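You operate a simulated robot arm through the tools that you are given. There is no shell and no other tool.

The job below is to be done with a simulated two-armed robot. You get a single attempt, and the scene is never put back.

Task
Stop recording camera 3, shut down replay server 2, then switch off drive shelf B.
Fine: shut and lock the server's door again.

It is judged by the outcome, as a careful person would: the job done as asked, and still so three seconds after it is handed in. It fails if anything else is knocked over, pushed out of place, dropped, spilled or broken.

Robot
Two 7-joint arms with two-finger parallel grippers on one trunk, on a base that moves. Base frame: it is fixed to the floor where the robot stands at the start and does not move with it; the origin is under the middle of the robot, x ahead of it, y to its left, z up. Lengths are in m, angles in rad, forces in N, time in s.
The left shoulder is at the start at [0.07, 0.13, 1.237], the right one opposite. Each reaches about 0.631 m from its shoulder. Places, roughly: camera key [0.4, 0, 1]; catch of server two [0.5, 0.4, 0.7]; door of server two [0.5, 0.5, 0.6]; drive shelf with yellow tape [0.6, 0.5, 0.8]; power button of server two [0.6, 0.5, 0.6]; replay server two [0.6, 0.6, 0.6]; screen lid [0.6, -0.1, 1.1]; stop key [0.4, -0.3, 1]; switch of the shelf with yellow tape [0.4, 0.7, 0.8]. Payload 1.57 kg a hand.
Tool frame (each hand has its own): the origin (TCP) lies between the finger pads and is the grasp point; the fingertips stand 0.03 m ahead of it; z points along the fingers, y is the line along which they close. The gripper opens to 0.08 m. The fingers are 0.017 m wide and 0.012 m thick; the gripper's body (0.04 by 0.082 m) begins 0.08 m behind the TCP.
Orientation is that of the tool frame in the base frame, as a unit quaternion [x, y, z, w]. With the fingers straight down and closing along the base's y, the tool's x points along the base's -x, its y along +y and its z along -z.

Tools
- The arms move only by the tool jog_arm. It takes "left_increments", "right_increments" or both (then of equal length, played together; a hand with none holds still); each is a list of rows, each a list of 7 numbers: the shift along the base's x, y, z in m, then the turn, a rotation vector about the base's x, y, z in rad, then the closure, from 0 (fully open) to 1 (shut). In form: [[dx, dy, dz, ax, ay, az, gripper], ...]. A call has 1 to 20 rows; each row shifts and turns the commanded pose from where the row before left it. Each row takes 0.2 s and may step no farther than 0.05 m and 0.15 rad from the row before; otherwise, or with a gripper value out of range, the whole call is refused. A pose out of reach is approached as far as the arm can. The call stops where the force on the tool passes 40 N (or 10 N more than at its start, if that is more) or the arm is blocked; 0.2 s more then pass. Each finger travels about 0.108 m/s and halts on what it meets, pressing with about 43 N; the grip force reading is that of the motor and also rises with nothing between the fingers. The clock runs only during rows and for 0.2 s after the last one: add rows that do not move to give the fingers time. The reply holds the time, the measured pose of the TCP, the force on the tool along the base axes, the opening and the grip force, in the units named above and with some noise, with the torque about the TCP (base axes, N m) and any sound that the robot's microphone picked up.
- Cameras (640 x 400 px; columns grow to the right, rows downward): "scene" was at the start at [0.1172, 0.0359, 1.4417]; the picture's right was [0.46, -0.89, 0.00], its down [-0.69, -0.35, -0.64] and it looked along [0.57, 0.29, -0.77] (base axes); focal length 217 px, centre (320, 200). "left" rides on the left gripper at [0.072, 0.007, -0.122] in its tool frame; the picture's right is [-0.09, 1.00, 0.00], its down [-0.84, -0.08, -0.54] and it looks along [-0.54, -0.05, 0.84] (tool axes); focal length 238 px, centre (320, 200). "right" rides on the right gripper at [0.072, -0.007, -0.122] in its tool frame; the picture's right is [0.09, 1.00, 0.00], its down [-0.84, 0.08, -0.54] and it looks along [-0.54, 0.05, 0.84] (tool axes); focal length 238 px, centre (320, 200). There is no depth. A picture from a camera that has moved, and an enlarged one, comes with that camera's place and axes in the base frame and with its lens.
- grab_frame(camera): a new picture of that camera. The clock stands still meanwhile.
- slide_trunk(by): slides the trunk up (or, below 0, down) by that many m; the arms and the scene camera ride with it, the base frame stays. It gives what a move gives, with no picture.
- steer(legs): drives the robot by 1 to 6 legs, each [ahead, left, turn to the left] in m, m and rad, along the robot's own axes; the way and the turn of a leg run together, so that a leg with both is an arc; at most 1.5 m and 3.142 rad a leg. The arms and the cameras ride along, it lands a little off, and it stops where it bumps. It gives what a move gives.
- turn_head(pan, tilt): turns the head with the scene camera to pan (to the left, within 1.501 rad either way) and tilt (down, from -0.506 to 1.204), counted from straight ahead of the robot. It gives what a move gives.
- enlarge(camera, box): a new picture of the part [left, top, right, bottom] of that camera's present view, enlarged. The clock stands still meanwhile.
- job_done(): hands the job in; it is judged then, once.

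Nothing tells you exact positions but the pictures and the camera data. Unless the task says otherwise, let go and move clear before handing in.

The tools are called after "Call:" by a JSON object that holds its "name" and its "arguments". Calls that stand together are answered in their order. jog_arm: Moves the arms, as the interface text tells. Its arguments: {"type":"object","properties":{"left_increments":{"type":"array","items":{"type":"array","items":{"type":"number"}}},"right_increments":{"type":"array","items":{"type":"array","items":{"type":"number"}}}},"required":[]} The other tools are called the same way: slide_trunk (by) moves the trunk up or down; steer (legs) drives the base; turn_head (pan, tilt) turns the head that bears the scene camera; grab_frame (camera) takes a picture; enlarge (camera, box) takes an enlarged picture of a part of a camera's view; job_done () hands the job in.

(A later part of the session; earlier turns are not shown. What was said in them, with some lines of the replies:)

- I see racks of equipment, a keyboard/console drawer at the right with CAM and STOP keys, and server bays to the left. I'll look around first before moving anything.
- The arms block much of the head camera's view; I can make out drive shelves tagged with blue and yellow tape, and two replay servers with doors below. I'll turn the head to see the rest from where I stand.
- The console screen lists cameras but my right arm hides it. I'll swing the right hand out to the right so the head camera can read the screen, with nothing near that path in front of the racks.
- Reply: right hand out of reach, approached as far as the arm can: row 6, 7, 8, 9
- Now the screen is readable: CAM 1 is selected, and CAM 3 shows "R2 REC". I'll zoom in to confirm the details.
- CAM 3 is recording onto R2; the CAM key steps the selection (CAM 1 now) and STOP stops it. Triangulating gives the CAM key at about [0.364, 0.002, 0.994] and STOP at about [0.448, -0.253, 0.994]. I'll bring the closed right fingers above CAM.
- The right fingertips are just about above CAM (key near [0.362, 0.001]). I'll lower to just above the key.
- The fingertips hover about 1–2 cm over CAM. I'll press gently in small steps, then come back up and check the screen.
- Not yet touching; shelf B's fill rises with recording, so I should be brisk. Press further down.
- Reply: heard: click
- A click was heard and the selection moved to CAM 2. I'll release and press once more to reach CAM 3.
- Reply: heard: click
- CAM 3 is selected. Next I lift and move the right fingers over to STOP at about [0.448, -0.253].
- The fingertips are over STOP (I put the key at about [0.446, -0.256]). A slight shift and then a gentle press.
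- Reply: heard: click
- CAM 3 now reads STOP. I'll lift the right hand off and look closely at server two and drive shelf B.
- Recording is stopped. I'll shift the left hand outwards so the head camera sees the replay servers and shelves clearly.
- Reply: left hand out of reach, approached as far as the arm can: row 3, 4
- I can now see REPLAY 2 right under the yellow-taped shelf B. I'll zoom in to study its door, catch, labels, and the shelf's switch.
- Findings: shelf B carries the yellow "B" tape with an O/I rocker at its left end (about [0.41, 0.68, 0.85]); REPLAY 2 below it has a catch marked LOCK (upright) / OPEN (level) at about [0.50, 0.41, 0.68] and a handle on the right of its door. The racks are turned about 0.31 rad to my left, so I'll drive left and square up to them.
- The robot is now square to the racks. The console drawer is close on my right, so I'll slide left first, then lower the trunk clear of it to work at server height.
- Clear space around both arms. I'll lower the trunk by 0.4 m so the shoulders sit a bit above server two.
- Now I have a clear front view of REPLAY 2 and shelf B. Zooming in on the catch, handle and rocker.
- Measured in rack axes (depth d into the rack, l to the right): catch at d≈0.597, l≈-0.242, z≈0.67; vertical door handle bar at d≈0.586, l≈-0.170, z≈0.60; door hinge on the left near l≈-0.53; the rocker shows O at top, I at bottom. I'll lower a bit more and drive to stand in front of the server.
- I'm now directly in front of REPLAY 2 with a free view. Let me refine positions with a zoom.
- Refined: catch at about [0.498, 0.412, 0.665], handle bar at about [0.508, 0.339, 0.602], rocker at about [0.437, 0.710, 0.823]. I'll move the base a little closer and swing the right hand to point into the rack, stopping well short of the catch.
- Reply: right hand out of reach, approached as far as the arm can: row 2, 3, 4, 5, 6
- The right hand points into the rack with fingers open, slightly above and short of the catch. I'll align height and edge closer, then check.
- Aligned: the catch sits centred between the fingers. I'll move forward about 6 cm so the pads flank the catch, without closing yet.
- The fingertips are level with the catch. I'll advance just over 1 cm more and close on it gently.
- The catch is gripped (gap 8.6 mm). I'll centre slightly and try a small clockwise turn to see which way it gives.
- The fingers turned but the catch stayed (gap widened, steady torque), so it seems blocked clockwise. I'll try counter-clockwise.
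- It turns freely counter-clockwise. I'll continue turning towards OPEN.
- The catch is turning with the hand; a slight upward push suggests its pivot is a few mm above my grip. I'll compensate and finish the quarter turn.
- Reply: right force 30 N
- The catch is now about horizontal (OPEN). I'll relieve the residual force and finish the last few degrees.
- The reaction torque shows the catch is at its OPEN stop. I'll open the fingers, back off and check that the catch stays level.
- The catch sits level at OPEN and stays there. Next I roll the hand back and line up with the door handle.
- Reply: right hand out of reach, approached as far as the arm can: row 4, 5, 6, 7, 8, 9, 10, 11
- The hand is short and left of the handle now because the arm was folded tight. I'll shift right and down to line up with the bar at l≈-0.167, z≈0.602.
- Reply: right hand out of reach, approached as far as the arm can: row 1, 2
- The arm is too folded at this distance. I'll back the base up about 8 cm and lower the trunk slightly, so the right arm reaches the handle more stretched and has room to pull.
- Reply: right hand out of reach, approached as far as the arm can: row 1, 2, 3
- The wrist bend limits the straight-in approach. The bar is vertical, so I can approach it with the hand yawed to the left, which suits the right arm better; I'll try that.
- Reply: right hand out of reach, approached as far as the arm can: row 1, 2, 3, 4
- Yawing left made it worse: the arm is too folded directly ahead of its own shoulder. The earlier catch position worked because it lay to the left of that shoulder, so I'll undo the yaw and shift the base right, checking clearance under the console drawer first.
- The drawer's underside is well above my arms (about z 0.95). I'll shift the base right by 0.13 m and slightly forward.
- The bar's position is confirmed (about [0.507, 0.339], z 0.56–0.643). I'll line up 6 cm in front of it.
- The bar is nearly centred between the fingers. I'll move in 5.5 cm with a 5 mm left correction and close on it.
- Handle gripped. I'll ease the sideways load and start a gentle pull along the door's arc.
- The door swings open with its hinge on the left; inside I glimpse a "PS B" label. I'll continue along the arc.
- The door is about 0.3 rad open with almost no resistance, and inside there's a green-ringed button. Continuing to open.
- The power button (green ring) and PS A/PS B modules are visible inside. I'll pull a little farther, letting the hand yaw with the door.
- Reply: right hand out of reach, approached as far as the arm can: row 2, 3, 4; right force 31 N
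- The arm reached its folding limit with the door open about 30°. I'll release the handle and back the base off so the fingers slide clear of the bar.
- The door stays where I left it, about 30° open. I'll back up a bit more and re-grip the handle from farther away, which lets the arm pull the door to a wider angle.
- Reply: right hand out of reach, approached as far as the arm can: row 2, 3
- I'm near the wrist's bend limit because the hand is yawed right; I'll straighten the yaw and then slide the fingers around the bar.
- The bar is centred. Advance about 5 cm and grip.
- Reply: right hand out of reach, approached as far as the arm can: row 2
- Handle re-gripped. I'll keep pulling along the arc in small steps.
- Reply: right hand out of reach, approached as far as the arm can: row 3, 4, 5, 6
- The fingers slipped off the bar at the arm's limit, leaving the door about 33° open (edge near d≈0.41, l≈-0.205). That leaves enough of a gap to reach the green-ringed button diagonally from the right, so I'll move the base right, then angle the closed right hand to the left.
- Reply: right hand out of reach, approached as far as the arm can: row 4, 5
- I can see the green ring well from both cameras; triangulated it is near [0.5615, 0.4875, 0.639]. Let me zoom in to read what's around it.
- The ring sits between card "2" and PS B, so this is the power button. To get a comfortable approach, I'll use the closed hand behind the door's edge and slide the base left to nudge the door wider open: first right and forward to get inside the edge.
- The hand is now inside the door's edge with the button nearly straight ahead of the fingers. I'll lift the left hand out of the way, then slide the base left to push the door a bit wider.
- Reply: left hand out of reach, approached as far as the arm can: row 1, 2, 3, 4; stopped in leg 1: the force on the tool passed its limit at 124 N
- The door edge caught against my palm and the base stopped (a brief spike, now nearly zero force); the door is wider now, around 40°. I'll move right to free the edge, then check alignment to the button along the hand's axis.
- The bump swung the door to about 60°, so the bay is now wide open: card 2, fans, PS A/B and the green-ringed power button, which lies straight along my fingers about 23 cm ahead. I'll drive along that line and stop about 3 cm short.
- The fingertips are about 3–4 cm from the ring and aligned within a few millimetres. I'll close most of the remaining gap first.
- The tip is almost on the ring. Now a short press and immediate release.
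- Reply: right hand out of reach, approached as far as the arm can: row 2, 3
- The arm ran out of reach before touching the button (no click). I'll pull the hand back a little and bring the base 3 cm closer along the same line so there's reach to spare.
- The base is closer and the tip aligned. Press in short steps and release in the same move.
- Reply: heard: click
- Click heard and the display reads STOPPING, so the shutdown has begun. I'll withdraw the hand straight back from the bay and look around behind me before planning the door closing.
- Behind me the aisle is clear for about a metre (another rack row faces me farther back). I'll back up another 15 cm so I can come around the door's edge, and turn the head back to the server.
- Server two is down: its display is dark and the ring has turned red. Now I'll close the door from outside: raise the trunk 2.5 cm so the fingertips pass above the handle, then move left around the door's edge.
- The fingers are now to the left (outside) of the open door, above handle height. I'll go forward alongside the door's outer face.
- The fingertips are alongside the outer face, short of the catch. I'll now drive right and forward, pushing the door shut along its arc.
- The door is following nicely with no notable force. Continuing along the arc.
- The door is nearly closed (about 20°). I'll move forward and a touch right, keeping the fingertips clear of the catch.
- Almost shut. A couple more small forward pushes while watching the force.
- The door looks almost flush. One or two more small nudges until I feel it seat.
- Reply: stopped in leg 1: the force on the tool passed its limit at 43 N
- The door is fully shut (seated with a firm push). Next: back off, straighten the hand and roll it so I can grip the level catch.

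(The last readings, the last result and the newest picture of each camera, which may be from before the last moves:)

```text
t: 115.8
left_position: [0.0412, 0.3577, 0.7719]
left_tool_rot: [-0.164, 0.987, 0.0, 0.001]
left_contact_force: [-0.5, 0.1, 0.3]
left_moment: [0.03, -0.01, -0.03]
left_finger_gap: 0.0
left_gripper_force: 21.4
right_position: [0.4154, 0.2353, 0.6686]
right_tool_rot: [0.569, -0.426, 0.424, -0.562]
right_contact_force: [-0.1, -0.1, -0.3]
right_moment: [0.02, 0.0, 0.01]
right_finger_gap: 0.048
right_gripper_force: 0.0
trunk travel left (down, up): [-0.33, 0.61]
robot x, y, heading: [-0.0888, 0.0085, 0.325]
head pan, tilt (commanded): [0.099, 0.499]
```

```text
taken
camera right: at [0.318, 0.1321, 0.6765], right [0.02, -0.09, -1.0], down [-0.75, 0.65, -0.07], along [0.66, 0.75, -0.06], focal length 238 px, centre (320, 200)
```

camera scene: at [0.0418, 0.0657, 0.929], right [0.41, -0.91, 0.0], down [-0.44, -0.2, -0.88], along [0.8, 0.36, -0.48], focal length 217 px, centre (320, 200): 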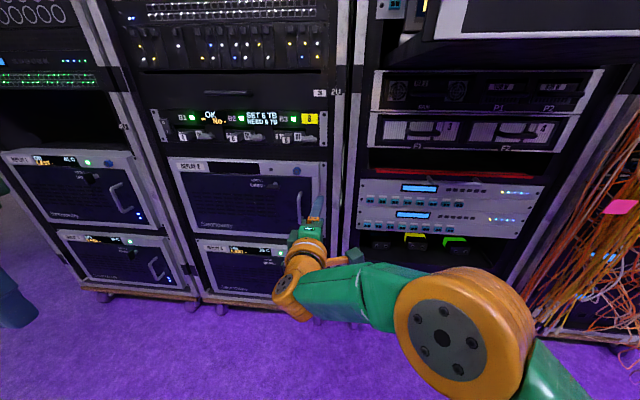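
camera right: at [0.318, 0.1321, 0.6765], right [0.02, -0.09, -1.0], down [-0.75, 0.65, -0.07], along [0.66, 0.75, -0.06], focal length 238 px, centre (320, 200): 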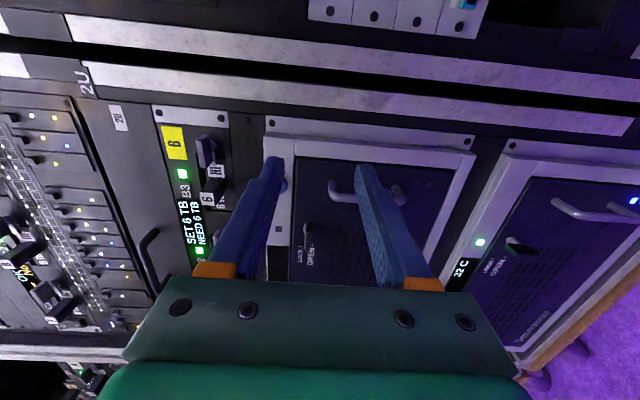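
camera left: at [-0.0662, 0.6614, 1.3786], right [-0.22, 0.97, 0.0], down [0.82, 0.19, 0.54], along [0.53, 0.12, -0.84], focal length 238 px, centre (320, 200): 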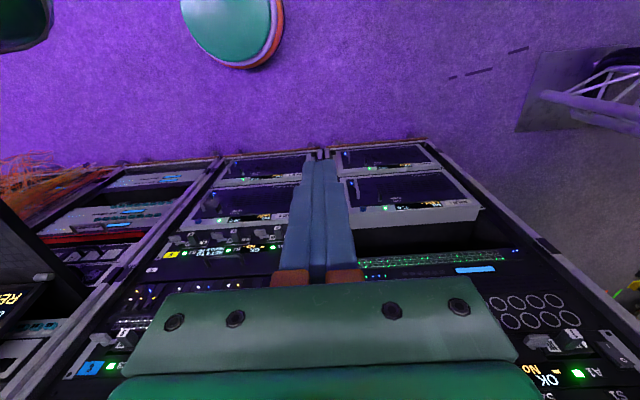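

The roll worked and the catch still points level. I'll shift the base left so the hand lines up with the catch.

Call:
{"name": "steer", "arguments": {"legs": [[0.0, 0.143, -0.012]]}}

Call:
{"name": "grab_frame", "arguments": {"camera": "right"}}

Call:
{"name": "enlarge", "arguments": {"camera": "scene", "box": [230, 110, 400, 270]}}

```text
t: 117.2
left_position: [0.0016, 0.4918, 0.7713]
left_tool_rot: [-0.157, 0.988, 0.0, 0.001]
left_contact_force: [-0.8, 1.1, 0.1]
left_moment: [-0.02, 0.0, 0.0]
left_finger_gap: 0.0
left_gripper_force: 21.6
right_position: [0.3735, 0.3639, 0.6675]
right_tool_rot: [0.566, -0.43, 0.427, -0.559]
right_contact_force: [-0.6, 0.7, 0.2]
right_moment: [-0.02, 0.0, -0.04]
right_finger_gap: 0.0477
right_gripper_force: 0.0
trunk travel left (down, up): [-0.33, 0.61]
robot x, y, heading: [-0.1327, 0.144, 0.313]
head pan, tilt (commanded): [0.099, 0.499]
```

```text
taken
camera right: at [0.2748, 0.2629, 0.6764], right [0.01, -0.09, -1.0], down [-0.75, 0.66, -0.07], along [0.67, 0.74, -0.06], focal length 238 px, centre (320, 200)
```

right: 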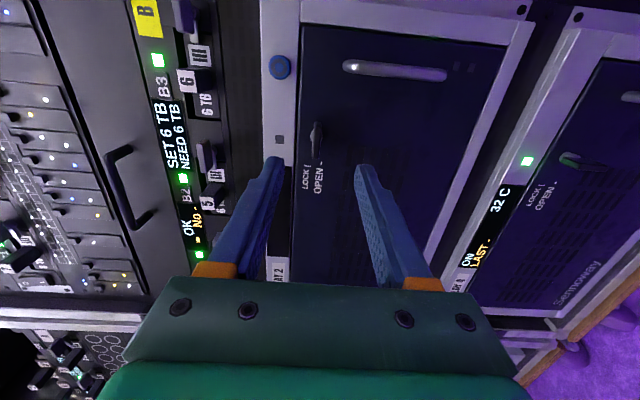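

```text
2.50 times, centred on (315, 190) of scene
camera zoom: at [-0.0023, 0.2, 0.929], right [0.4, -0.92, 0.0], down [-0.44, -0.19, -0.88], along [0.8, 0.35, -0.48], focal length 544 px, centre (332, 225)
```

zoom: 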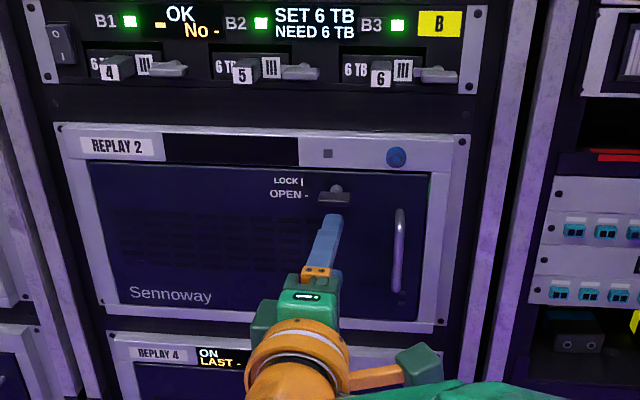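

The catch is centred between the opened fingers, about 13 cm ahead. I'll bring the base 6.5 cm closer, leaving the last few centimetres to the arm.

Call:
{"name": "steer", "arguments": {"legs": [[0.065, 0.004, 0.0]]}}

Call:
{"name": "grab_frame", "arguments": {"camera": "right"}}

Call:
{"name": "enlarge", "arguments": {"camera": "scene", "box": [230, 130, 390, 270]}}

```text
t: 118.2
left_position: [0.0628, 0.516, 0.7709]
left_tool_rot: [-0.158, 0.987, 0.0, 0.001]
left_contact_force: [-0.1, -0.4, 0.0]
left_moment: [0.01, 0.0, 0.02]
left_finger_gap: 0.0
left_gripper_force: 20.7
right_position: [0.4362, 0.3881, 0.6689]
right_tool_rot: [0.566, -0.43, 0.427, -0.56]
right_contact_force: [0.5, 0.2, -0.9]
right_moment: [0.01, -0.07, -0.02]
right_finger_gap: 0.0479
right_gripper_force: 0.1
trunk travel left (down, up): [-0.33, 0.61]
robot x, y, heading: [-0.0743, 0.1739, 0.316]
head pan, tilt (commanded): [0.099, 0.499]
```

```text
taken
camera right: at [0.3368, 0.2871, 0.6761], right [0.01, -0.09, -1.0], down [-0.75, 0.66, -0.07], along [0.67, 0.74, -0.06], focal length 238 px, centre (320, 200)
```

right: 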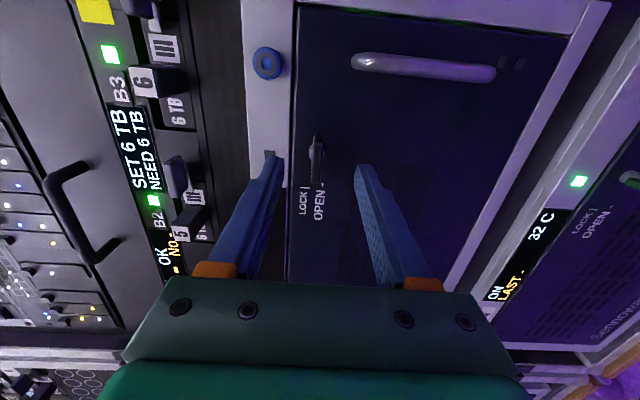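

```text
2.86 times, centred on (310, 200) of scene
camera zoom: at [0.06, 0.224, 0.9289], right [0.4, -0.92, 0.0], down [-0.44, -0.19, -0.88], along [0.8, 0.35, -0.48], focal length 621 px, centre (349, 200)
```

zoom: 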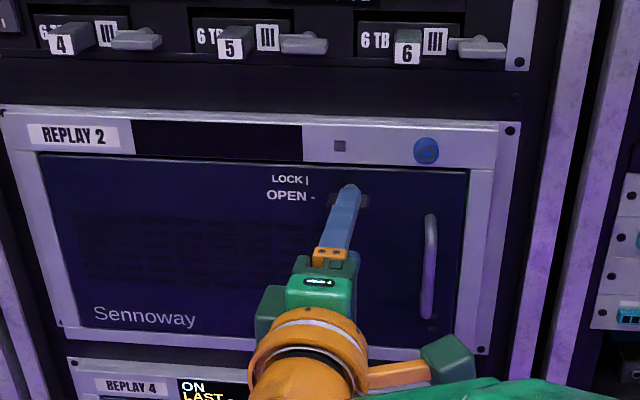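

Well aligned. Move the arm in about 4.8 cm and close on the level catch.

Call:
{"name": "jog_arm", "arguments": {"right_increments": [[0.018, 0.007, 0, 0, 0, 0, 0.4], [0.018, 0.007, 0, 0, 0, 0, 0.4], [0.009, 0.0035, 0, 0, 0, 0, 0.4], [0, 0, 0, 0, 0, 0, 0.6], [0, 0, 0, 0, 0, 0, 1], [0, 0, 0, 0, 0, 0, 1]]}}

Call:
{"name": "grab_frame", "arguments": {"camera": "right"}}

Call:
{"name": "enlarge", "arguments": {"camera": "scene", "box": [230, 130, 390, 270]}}

```text
t: 119.6
left_position: [0.0623, 0.5165, 0.7719]
left_tool_rot: [-0.158, 0.987, 0.0, 0.002]
left_contact_force: [-0.3, 0.0, -0.1]
left_moment: [-0.01, -0.04, -0.01]
left_finger_gap: 0.0
left_gripper_force: 21.6
right_position: [0.4786, 0.4069, 0.6683]
right_tool_rot: [0.564, -0.43, 0.427, -0.561]
right_contact_force: [2.7, 3.4, 6.2]
right_moment: [0.28, -0.65, -0.61]
right_finger_gap: 0.008
right_gripper_force: 27.2
trunk travel left (down, up): [-0.33, 0.61]
robot x, y, heading: [-0.0757, 0.1711, 0.315]
head pan, tilt (commanded): [0.099, 0.499]
```

```text
taken
camera right: at [0.3809, 0.3046, 0.677], right [0.02, -0.09, -1.0], down [-0.74, 0.66, -0.07], along [0.67, 0.74, -0.06], focal length 238 px, centre (320, 200)
```

right: 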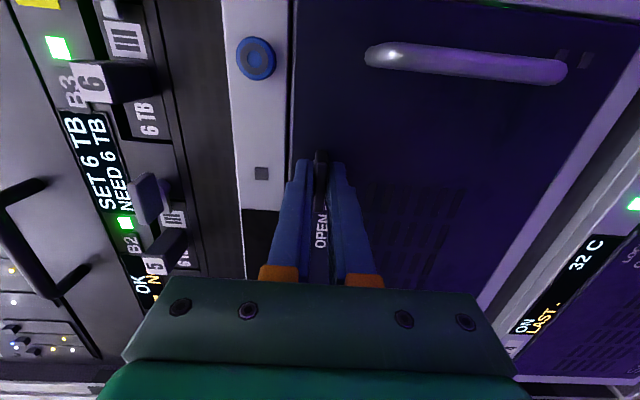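

```text
2.86 times, centred on (310, 200) of scene
camera zoom: at [0.0585, 0.2238, 0.9293], right [0.4, -0.92, 0.0], down [-0.44, -0.19, -0.88], along [0.81, 0.35, -0.48], focal length 621 px, centre (349, 200)
```

zoom: 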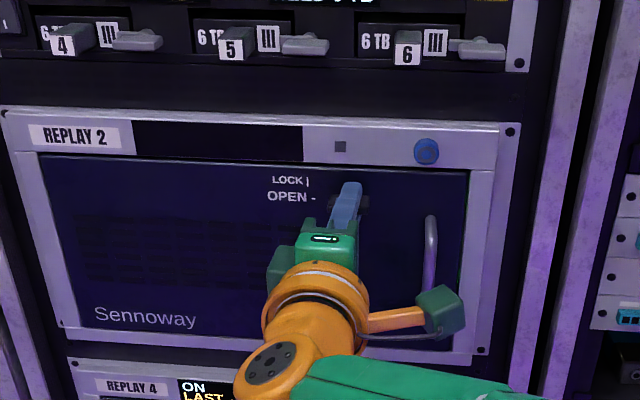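

The catch is held. I'll turn it clockwise back toward LOCK, first half of the way.

Call:
{"name": "jog_arm", "arguments": {"right_increments": [[0, 0, 0, 0.136, 0.0437, 0, 1], [0, 0, 0, 0.136, 0.0437, 0, 1], [0, 0, 0, 0.136, 0.0437, 0, 1], [0, 0, 0, 0.136, 0.0437, 0, 1], [0, 0, 0, 0.136, 0.0437, 0, 1], [0, 0, 0, 0, 0, 0, 1]]}}

Call:
{"name": "enlarge", "arguments": {"camera": "scene", "box": [230, 130, 390, 270]}}

```text
t: 121.0
left_position: [0.0627, 0.5162, 0.7716]
left_tool_rot: [-0.158, 0.987, 0.0, 0.001]
left_contact_force: [0.1, 0.6, -0.1]
left_moment: [-0.01, -0.01, -0.03]
left_finger_gap: 0.0001
left_gripper_force: 20.9
right_position: [0.4792, 0.4065, 0.6688]
right_tool_rot: [-0.388, 0.605, -0.195, 0.667]
right_contact_force: [4.6, 1.1, 2.1]
right_moment: [0.0, -0.09, -0.93]
right_finger_gap: 0.0083
right_gripper_force: 27.3
trunk travel left (down, up): [-0.33, 0.61]
robot x, y, heading: [-0.0701, 0.1744, 0.315]
head pan, tilt (commanded): [0.099, 0.499]
```

```text
2.86 times, centred on (310, 200) of scene
camera zoom: at [0.0597, 0.2237, 0.929], right [0.4, -0.92, 0.0], down [-0.44, -0.19, -0.88], along [0.8, 0.35, -0.48], focal length 621 px, centre (349, 200)
```

zoom: 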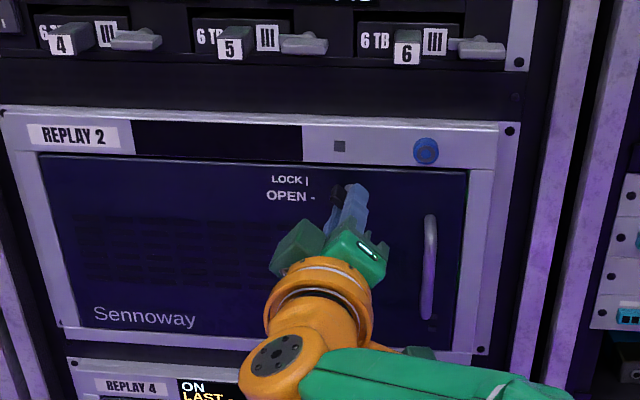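

The catch is turning smoothly with the hand. I'll complete the quarter turn to LOCK.

Call:
{"name": "jog_arm", "arguments": {"right_increments": [[0, 0, 0, 0.136, 0.0437, 0, 1], [0, 0, 0, 0.136, 0.0437, 0, 1], [0, 0, 0, 0.136, 0.0437, 0, 1], [0, 0, 0, 0.136, 0.0437, 0, 1], [0, 0, 0, 0.136, 0.0437, 0, 1], [0, 0, 0, 0.136, 0.0437, 0, 1], [0, 0, 0, 0, 0, 0, 1]]}}

Call:
{"name": "enlarge", "arguments": {"camera": "scene", "box": [230, 130, 390, 270]}}

```text
t: 122.6
left_position: [0.0616, 0.5161, 0.7712]
left_tool_rot: [-0.158, 0.987, 0.0, 0.002]
left_contact_force: [0.1, 0.3, -0.5]
left_moment: [0.02, 0.02, 0.02]
left_finger_gap: 0.0
left_gripper_force: 21.6
right_position: [0.4813, 0.4059, 0.6675]
right_tool_rot: [-0.116, 0.713, 0.111, 0.683]
right_contact_force: [0.0, 4.0, 2.9]
right_moment: [-0.2, 0.58, -0.42]
right_finger_gap: 0.0081
right_gripper_force: 26.8
trunk travel left (down, up): [-0.33, 0.61]
robot x, y, heading: [-0.0703, 0.1719, 0.312]
head pan, tilt (commanded): [0.099, 0.499]
```

```text
2.86 times, centred on (310, 200) of scene
camera zoom: at [0.059, 0.2247, 0.929], right [0.4, -0.92, 0.0], down [-0.44, -0.19, -0.88], along [0.8, 0.35, -0.48], focal length 621 px, centre (349, 200)
```

zoom: 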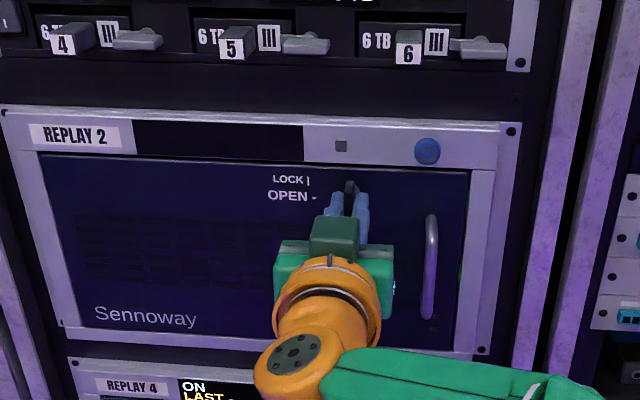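

The catch is upright again. I'll give a small extra clockwise turn to make sure it's at the LOCK stop, then release and back off.

Call:
{"name": "jog_arm", "arguments": {"right_increments": [[0, 0, 0, 0.057, 0.0184, 0, 1], [0, 0, 0, 0.0285, 0.0092, 0, 1], [0, 0, 0, 0, 0, 0, 1]]}}

```text
t: 123.4
left_position: [0.0626, 0.5168, 0.7705]
left_tool_rot: [-0.158, 0.987, 0.0, 0.001]
left_contact_force: [-0.1, 0.9, -0.3]
left_moment: [-0.01, -0.01, 0.04]
left_finger_gap: 0.0
left_gripper_force: 20.8
right_position: [0.4814, 0.4063, 0.6669]
right_tool_rot: [-0.085, 0.716, 0.141, 0.678]
right_contact_force: [-2.0, 6.1, -0.5]
right_moment: [-0.39, -0.69, -0.55]
right_finger_gap: 0.0097
right_gripper_force: 28.1
trunk travel left (down, up): [-0.33, 0.61]
robot x, y, heading: [-0.0726, 0.17, 0.315]
head pan, tilt (commanded): [0.099, 0.499]
```

The reaction torque and slightly widened grip show it's at the LOCK stop. Releasing and backing away.

Call:
{"name": "jog_arm", "arguments": {"right_increments": [[0, 0, 0, 0, 0, 0, 0.4], [0, 0, 0, 0, 0, 0, 0.4], [-0.024, -0.007, 0, 0, 0, 0, 0.4], [-0.024, -0.007, 0, 0, 0, 0, 0.4]]}}

Call:
{"name": "steer", "arguments": {"legs": [[-0.12, 0.0, 0.0]]}}

Call:
{"name": "grab_frame", "arguments": {"camera": "scene"}}

Call:
{"name": "enlarge", "arguments": {"camera": "scene", "box": [220, 110, 380, 240]}}

```text
t: 124.4
left_position: [0.0627, 0.5159, 0.7718]
left_tool_rot: [-0.158, 0.987, 0.0, 0.002]
left_contact_force: [0.4, 0.1, -0.2]
left_moment: [-0.02, 0.0, 0.0]
left_finger_gap: 0.0
left_gripper_force: 20.8
right_position: [0.4333, 0.392, 0.6715]
right_tool_rot: [-0.084, 0.716, 0.142, 0.678]
right_contact_force: [-0.7, -0.3, -1.1]
right_moment: [-0.01, 0.0, 0.02]
right_finger_gap: 0.048
right_gripper_force: 0.0
trunk travel left (down, up): [-0.33, 0.61]
robot x, y, heading: [-0.0673, 0.1736, 0.317]
head pan, tilt (commanded): [0.099, 0.499]
```

```text
t: 125.6
left_position: [-0.0533, 0.4787, 0.7714]
left_tool_rot: [-0.157, 0.988, 0.0, 0.002]
left_contact_force: [-0.2, -0.6, -0.1]
left_moment: [0.0, -0.04, -0.01]
left_finger_gap: 0.0002
left_gripper_force: 21.6
right_position: [0.3182, 0.3554, 0.6731]
right_tool_rot: [-0.084, 0.716, 0.142, 0.678]
right_contact_force: [-0.4, 0.3, -0.4]
right_moment: [-0.03, 0.01, -0.02]
right_finger_gap: 0.0478
right_gripper_force: 0.0
trunk travel left (down, up): [-0.33, 0.61]
robot x, y, heading: [-0.1847, 0.1314, 0.312]
head pan, tilt (commanded): [0.099, 0.499]
```

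```text
taken
camera scene: at [-0.0559, 0.1865, 0.9291], right [0.4, -0.92, 0.0], down [-0.44, -0.19, -0.88], along [0.81, 0.35, -0.48], focal length 217 px, centre (320, 200)
```

scene: 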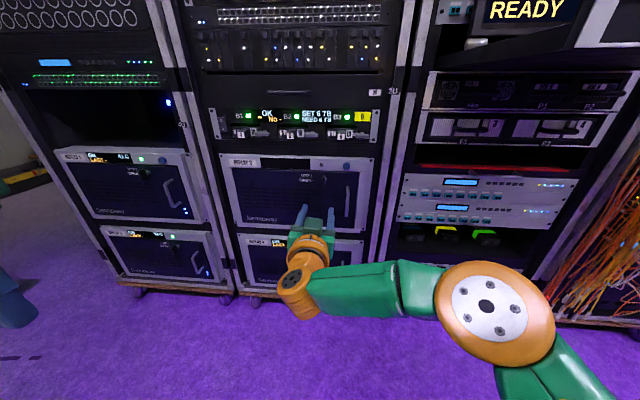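

```text
3.08 times, centred on (300, 175) of scene
camera zoom: at [-0.0559, 0.1865, 0.9291], right [0.4, -0.92, 0.0], down [-0.44, -0.19, -0.88], along [0.81, 0.35, -0.48], focal length 669 px, centre (382, 277)
```

zoom: 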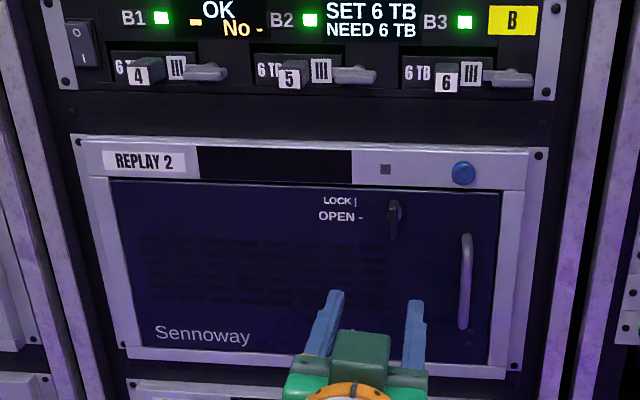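

The door is shut and the catch upright at LOCK. Now the shelf B rocker at about d≈0.63, l≈-0.54, z≈0.82 (O on top): I'll move the base left, raise the trunk and close the fingers to press it.

Call:
{"name": "steer", "arguments": {"legs": [[0.0, 0.3, 0.0]]}}

Call:
{"name": "slide_trunk", "arguments": {"by": 0.155}}

Call:
{"name": "jog_arm", "arguments": {"right_increments": [[0, 0, 0, -0.0857, -0.0276, 0, 0.7], [0, 0, 0, 0, 0, 0, 1], [0, 0, 0, 0, 0, 0, 1]]}}

Call:
{"name": "grab_frame", "arguments": {"camera": "scene"}}

Call:
{"name": "enlarge", "arguments": {"camera": "scene", "box": [240, 60, 400, 200]}}

Call:
{"name": "grab_frame", "arguments": {"camera": "right"}}

```text
t: 127.7
left_position: [-0.1443, 0.764, 0.7715]
left_tool_rot: [-0.157, 0.988, 0.0, 0.0]
left_contact_force: [0.2, 0.3, 0.6]
left_moment: [-0.01, 0.01, -0.04]
left_finger_gap: 0.0
left_gripper_force: 21.6
right_position: [0.2264, 0.6417, 0.6714]
right_tool_rot: [-0.085, 0.716, 0.143, 0.678]
right_contact_force: [0.0, 0.3, 1.1]
right_moment: [-0.01, -0.03, -0.04]
right_finger_gap: 0.0478
right_gripper_force: 0.0
trunk travel left (down, up): [-0.33, 0.61]
robot x, y, heading: [-0.275, 0.4236, 0.316]
head pan, tilt (commanded): [0.099, 0.499]
```

```text
t: 129.5
left_position: [-0.1444, 0.7645, 0.9275]
left_tool_rot: [-0.158, 0.987, 0.0, 0.0]
left_contact_force: [-0.2, 0.0, -0.8]
left_moment: [-0.02, -0.05, -0.02]
left_finger_gap: 0.0002
left_gripper_force: 21.5
right_position: [0.2257, 0.641, 0.8273]
right_tool_rot: [-0.085, 0.716, 0.142, 0.678]
right_contact_force: [-0.5, -0.7, -0.3]
right_moment: [0.02, -0.03, 0.02]
right_finger_gap: 0.0478
right_gripper_force: 0.0
trunk travel left (down, up): [-0.485, 0.455]
robot x, y, heading: [-0.2826, 0.4209, 0.316]
head pan, tilt (commanded): [0.099, 0.499]
```

```text
t: 130.3
left_position: [-0.1447, 0.7646, 0.9273]
left_tool_rot: [-0.158, 0.987, 0.0, 0.001]
left_contact_force: [-0.2, -0.2, 0.7]
left_moment: [-0.02, -0.01, -0.02]
left_finger_gap: 0.0
left_gripper_force: 20.5
right_position: [0.2243, 0.6412, 0.8271]
right_tool_rot: [-0.115, 0.712, 0.109, 0.684]
right_contact_force: [-0.9, 0.5, 0.4]
right_moment: [-0.01, 0.01, -0.03]
right_finger_gap: 0.0
right_gripper_force: 21.7
trunk travel left (down, up): [-0.485, 0.455]
robot x, y, heading: [-0.2741, 0.4229, 0.316]
head pan, tilt (commanded): [0.099, 0.499]
```

```text
taken
camera scene: at [-0.1474, 0.4718, 1.084], right [0.4, -0.92, 0.0], down [-0.44, -0.19, -0.88], along [0.8, 0.35, -0.48], focal length 217 px, centre (320, 200)
```

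scene: 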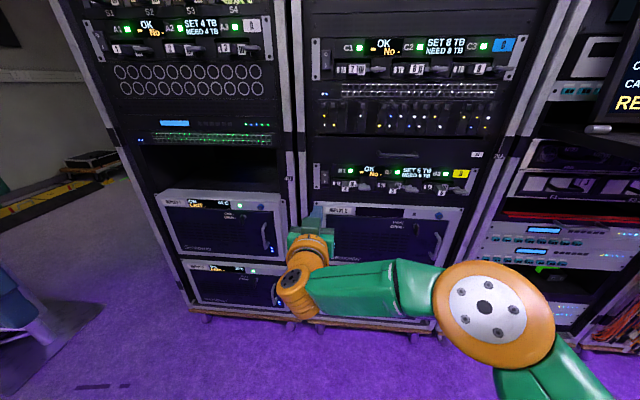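

```text
2.86 times, centred on (320, 130) of scene
camera zoom: at [-0.1474, 0.4718, 1.084], right [0.4, -0.92, 0.0], down [-0.44, -0.19, -0.88], along [0.8, 0.35, -0.48], focal length 621 px, centre (320, 400)
```

zoom: 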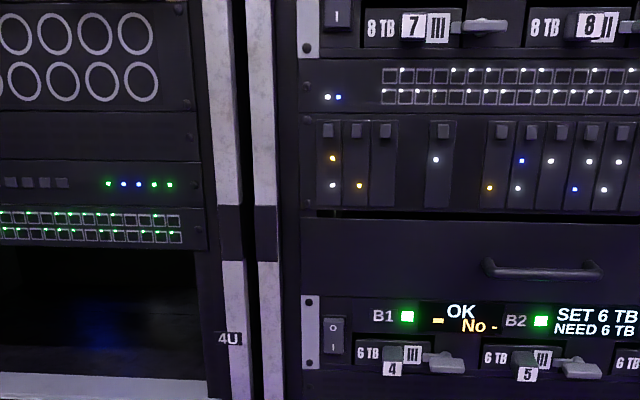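

```text
taken
camera right: at [0.1093, 0.5947, 0.7601], right [-0.32, 0.94, -0.09], down [-0.51, -0.09, 0.86], along [0.8, 0.32, 0.5], focal length 238 px, centre (320, 200)
```

right: 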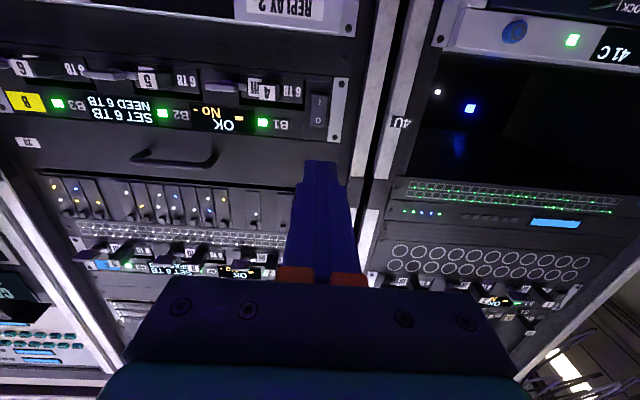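

The rocker is confirmed at about [0.4355, 0.71, 0.82], with "O" as its upper half (z≈0.834). The closed fingertips are directly in front of it; I'll drive 15 cm closer.

Call:
{"name": "steer", "arguments": {"legs": [[0.15, 0.0, 0.0]]}}

Call:
{"name": "grab_frame", "arguments": {"camera": "right"}}

Call:
{"name": "enlarge", "arguments": {"camera": "scene", "box": [240, 130, 400, 270]}}

```text
t: 131.6
left_position: [-0.0054, 0.8094, 0.9274]
left_tool_rot: [-0.158, 0.987, 0.001, 0.001]
left_contact_force: [-0.6, -0.8, 0.7]
left_moment: [0.0, -0.01, 0.01]
left_finger_gap: 0.0
left_gripper_force: 21.1
right_position: [0.366, 0.6871, 0.8261]
right_tool_rot: [-0.116, 0.712, 0.11, 0.683]
right_contact_force: [-0.1, -0.4, 0.0]
right_moment: [0.02, 0.03, 0.01]
right_finger_gap: 0.0
right_gripper_force: 21.4
trunk travel left (down, up): [-0.485, 0.455]
robot x, y, heading: [-0.1399, 0.4673, 0.319]
head pan, tilt (commanded): [0.099, 0.499]
```

```text
taken
camera right: at [0.2488, 0.6408, 0.76], right [-0.32, 0.94, -0.09], down [-0.51, -0.09, 0.86], along [0.8, 0.32, 0.5], focal length 238 px, centre (320, 200)
```

right: 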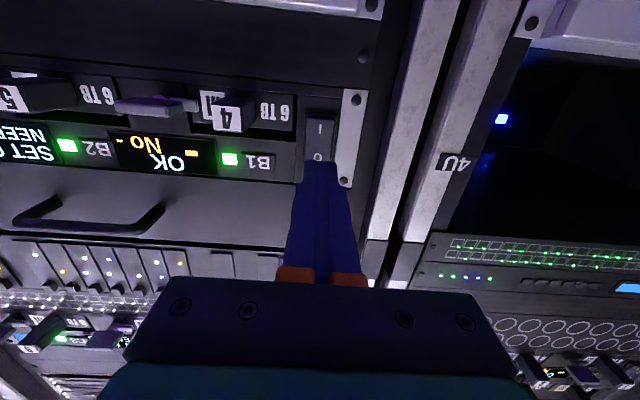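

```text
2.86 times, centred on (320, 200) of scene
camera zoom: at [-0.0075, 0.5174, 1.084], right [0.4, -0.92, 0.0], down [-0.44, -0.19, -0.88], along [0.8, 0.35, -0.48], focal length 621 px, centre (320, 200)
```

zoom: 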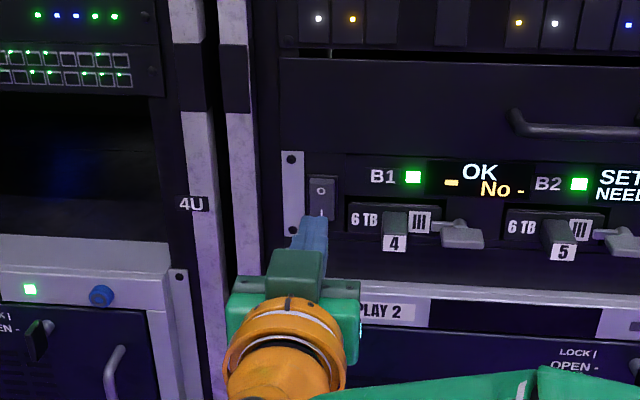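

The fingertips are 4 cm from the rocker and need to be about 1.2 cm higher to hit the "O" half. Raising and approaching.

Call:
{"name": "jog_arm", "arguments": {"right_increments": [[0.0095, 0.003, 0.012, 0, 0, 0, 1], [0.0143, 0.0046, 0, 0, 0, 0, 1], [0, 0, 0, 0, 0, 0, 1]]}}

Call:
{"name": "grab_frame", "arguments": {"camera": "right"}}

Call:
{"name": "enlarge", "arguments": {"camera": "scene", "box": [280, 160, 380, 240]}}

```text
t: 132.4
left_position: [-0.0047, 0.8088, 0.9269]
left_tool_rot: [-0.159, 0.987, 0.001, 0.001]
left_contact_force: [-0.1, -0.1, 0.5]
left_moment: [-0.01, 0.0, 0.02]
left_finger_gap: 0.0
left_gripper_force: 20.9
right_position: [0.3891, 0.6961, 0.8384]
right_tool_rot: [-0.117, 0.713, 0.111, 0.683]
right_contact_force: [0.1, 0.6, -0.5]
right_moment: [0.02, -0.01, -0.01]
right_finger_gap: 0.0001
right_gripper_force: 21.0
trunk travel left (down, up): [-0.485, 0.455]
robot x, y, heading: [-0.1352, 0.4624, 0.309]
head pan, tilt (commanded): [0.099, 0.499]
```

```text
taken
camera right: at [0.2726, 0.6483, 0.772], right [-0.32, 0.94, -0.09], down [-0.51, -0.09, 0.86], along [0.8, 0.32, 0.5], focal length 238 px, centre (320, 200)
```

right: 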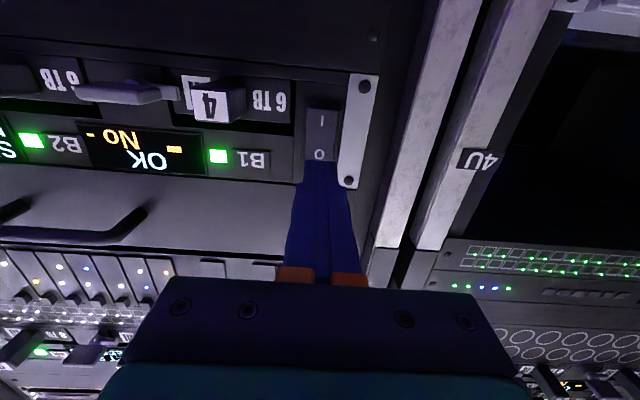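

```text
5.00 times, centred on (330, 200) of scene
camera zoom: at [-0.0079, 0.5172, 1.0841], right [0.4, -0.92, 0.0], down [-0.44, -0.19, -0.88], along [0.8, 0.35, -0.48], focal length 1087 px, centre (270, 200)
```

zoom: 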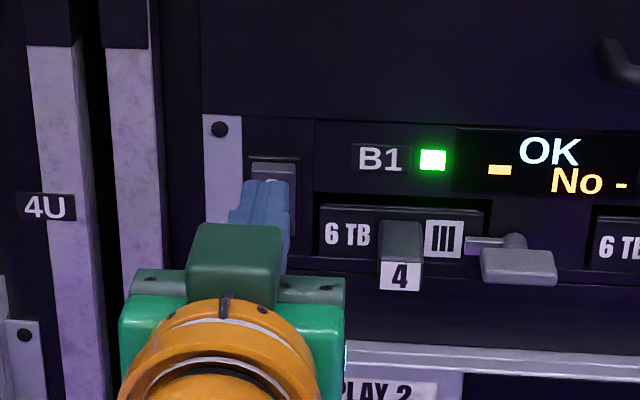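

The tip is right in front of the "O" half. Press inwards and then release.

Call:
{"name": "jog_arm", "arguments": {"right_increments": [[0.0067, 0.0021, 0, 0, 0, 0, 1], [0.0048, 0.0015, 0, 0, 0, 0, 1], [0.0048, 0.0015, 0, 0, 0, 0, 1], [0.0038, 0.0012, 0, 0, 0, 0, 1]]}}

Call:
{"name": "enlarge", "arguments": {"camera": "scene", "box": [280, 150, 440, 240]}}

Call:
{"name": "grab_frame", "arguments": {"camera": "right"}}

```text
t: 133.4
left_position: [-0.0077, 0.8092, 0.9282]
left_tool_rot: [-0.159, 0.987, 0.001, 0.002]
left_contact_force: [0.1, 0.0, -1.1]
left_moment: [-0.01, -0.01, 0.0]
left_finger_gap: 0.0001
left_gripper_force: 20.9
right_position: [0.4077, 0.7014, 0.8394]
right_tool_rot: [-0.117, 0.711, 0.112, 0.684]
right_contact_force: [-7.0, -3.1, -1.9]
right_moment: [0.01, 0.1, -0.07]
right_finger_gap: 0.0
right_gripper_force: 21.2
trunk travel left (down, up): [-0.485, 0.455]
robot x, y, heading: [-0.1373, 0.4632, 0.31]
head pan, tilt (commanded): [0.099, 0.499]
```

```text
4.00 times, centred on (360, 195) of scene
camera zoom: at [-0.0098, 0.5164, 1.0843], right [0.4, -0.92, 0.0], down [-0.44, -0.19, -0.88], along [0.8, 0.35, -0.48], focal length 870 px, centre (160, 220)
```

zoom: 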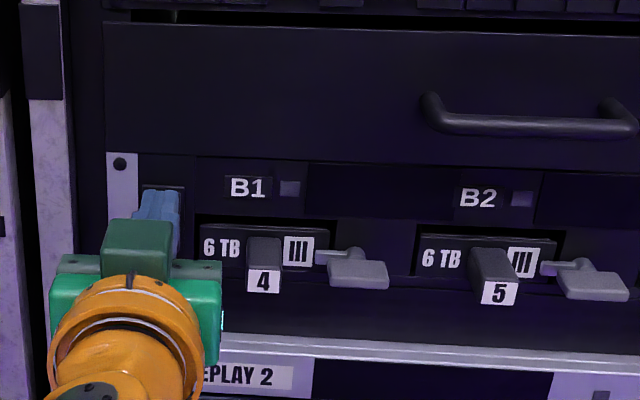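

```text
taken
camera right: at [0.2912, 0.6541, 0.7723], right [-0.32, 0.94, -0.09], down [-0.51, -0.09, 0.86], along [0.8, 0.32, 0.51], focal length 238 px, centre (320, 200)
```

right: 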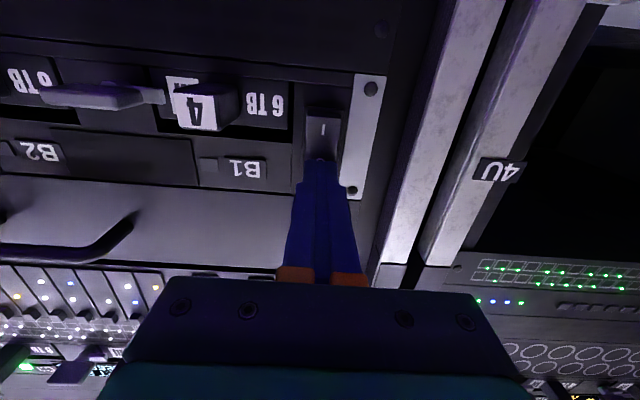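

Shelf B went dark: its LEDs and display are off. I'll back away and do a final check of everything.

Call:
{"name": "jog_arm", "arguments": {"right_increments": [[-0.019, -0.0061, 0, 0, 0, 0, 1], [-0.019, -0.0061, 0, 0, 0, 0, 1], [0, 0, 0, 0, 0, 0, 1]]}}

Call:
{"name": "steer", "arguments": {"legs": [[-0.25, 0.0, 0.0]]}}

Call:
{"name": "turn_head", "arguments": {"pan": -0.2, "tilt": 0.4}}

Call:
{"name": "grab_frame", "arguments": {"camera": "scene"}}

Call:
{"name": "enlarge", "arguments": {"camera": "scene", "box": [160, 130, 400, 290]}}

Call:
{"name": "enlarge", "arguments": {"camera": "scene", "box": [380, 0, 640, 160]}}

```text
t: 134.2
left_position: [-0.0048, 0.8098, 0.9258]
left_tool_rot: [-0.16, 0.987, 0.0, 0.001]
left_contact_force: [0.5, -0.1, 0.5]
left_moment: [-0.04, 0.04, 0.01]
left_finger_gap: 0.0
left_gripper_force: 20.8
right_position: [0.3712, 0.6881, 0.8375]
right_tool_rot: [-0.117, 0.712, 0.111, 0.683]
right_contact_force: [0.0, -0.1, -1.1]
right_moment: [0.04, -0.03, -0.01]
right_finger_gap: 0.0004
right_gripper_force: 21.4
trunk travel left (down, up): [-0.485, 0.455]
robot x, y, heading: [-0.1375, 0.4661, 0.315]
head pan, tilt (commanded): [0.099, 0.499]
```

```text
t: 136.0
left_position: [-0.2446, 0.7326, 0.9272]
left_tool_rot: [-0.16, 0.987, 0.001, 0.001]
left_contact_force: [0.3, 0.6, 0.1]
left_moment: [0.01, 0.0, -0.01]
left_finger_gap: 0.0001
left_gripper_force: 21.3
right_position: [0.1332, 0.6112, 0.8368]
right_tool_rot: [-0.118, 0.712, 0.112, 0.683]
right_contact_force: [0.3, 0.6, 1.0]
right_moment: [-0.02, 0.02, 0.01]
right_finger_gap: 0.0
right_gripper_force: 22.0
trunk travel left (down, up): [-0.485, 0.455]
robot x, y, heading: [-0.3736, 0.3861, 0.314]
head pan, tilt (commanded): [0.099, 0.499]
```

```text
t: 136.8
left_position: [-0.245, 0.7322, 0.9268]
left_tool_rot: [-0.16, 0.987, 0.0, 0.001]
left_contact_force: [-0.1, -0.4, 0.0]
left_moment: [0.0, -0.01, 0.02]
left_finger_gap: 0.0
left_gripper_force: 21.4
right_position: [0.1335, 0.6113, 0.8367]
right_tool_rot: [-0.118, 0.712, 0.113, 0.683]
right_contact_force: [-0.2, -0.8, 0.0]
right_moment: [0.0, 0.01, -0.02]
right_finger_gap: 0.0
right_gripper_force: 20.8
trunk travel left (down, up): [-0.485, 0.455]
robot x, y, heading: [-0.3735, 0.3859, 0.313]
head pan, tilt (commanded): [-0.201, 0.4]
```

```text
taken
camera scene: at [-0.2369, 0.4141, 1.0931], right [0.12, -0.99, 0.0], down [-0.39, -0.05, -0.92], along [0.91, 0.11, -0.39], focal length 217 px, centre (320, 200)
```

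scene: 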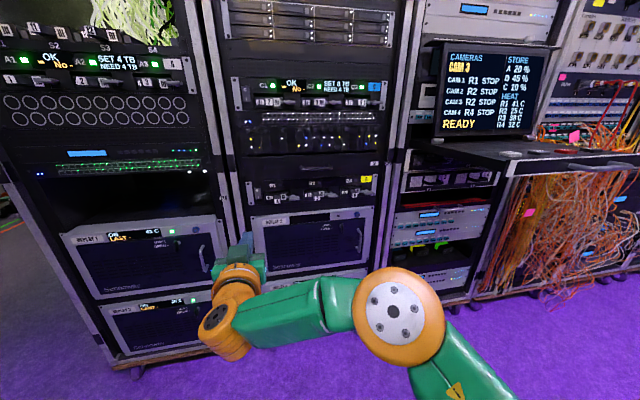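

```text
2.50 times, centred on (280, 210) of scene
camera zoom: at [-0.2369, 0.4141, 1.0931], right [0.12, -0.99, 0.0], down [-0.39, -0.05, -0.92], along [0.91, 0.11, -0.39], focal length 544 px, centre (420, 175)
```

zoom: 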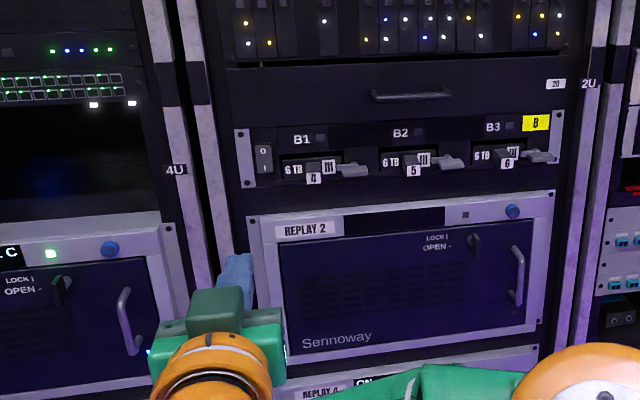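

```text
2.46 times, centred on (510, 80) of scene
camera zoom: at [-0.2369, 0.4141, 1.0931], right [0.12, -0.99, 0.0], down [-0.39, -0.05, -0.92], along [0.91, 0.11, -0.39], focal length 535 px, centre (-148, 495)
```

zoom: 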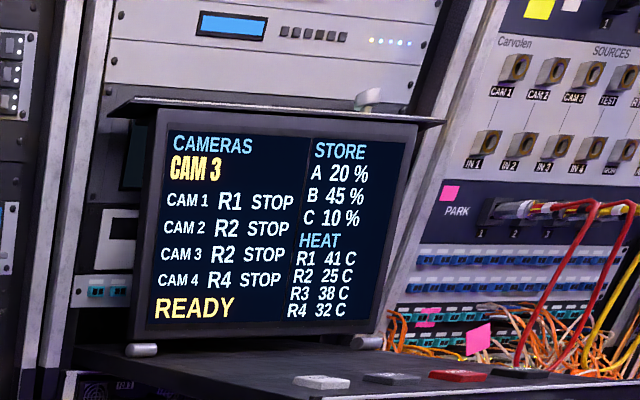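

The screen shows CAM 3 at STOP and R2 cooled to 25 °C. REPLAY 2's display is dark, with its door shut and the catch upright at LOCK. Shelf B is dark, shelves A and C and the other servers are still running, and both hands are clear, so I'm handing the job in.

Call:
{"name": "job_done", "arguments": {}}

```text
The job is handed in.
```

The job is done in the order you asked, and I've handed it in.

- **Camera 3:** the console now shows CAM 3 at STOP.
- **Replay server 2:** I pressed its power button briefly and it went through STOPPING to off. Its display is dark, and the console showed R2 cooled to 25 °C.
- **Server door:** it is shut, and the catch is turned back to LOCK as far as it goes.
- **Drive shelf B:** I pressed the O side of its switch after the server was down. Its lights and display are off.

While I was opening the server door, its edge caught against the right hand and the robot stopped on a brief 124 N force. I saw no damage, and the door closed and locked normally afterwards.

Shelves A and C and the other servers are still running. Both hands are clear of the racks.
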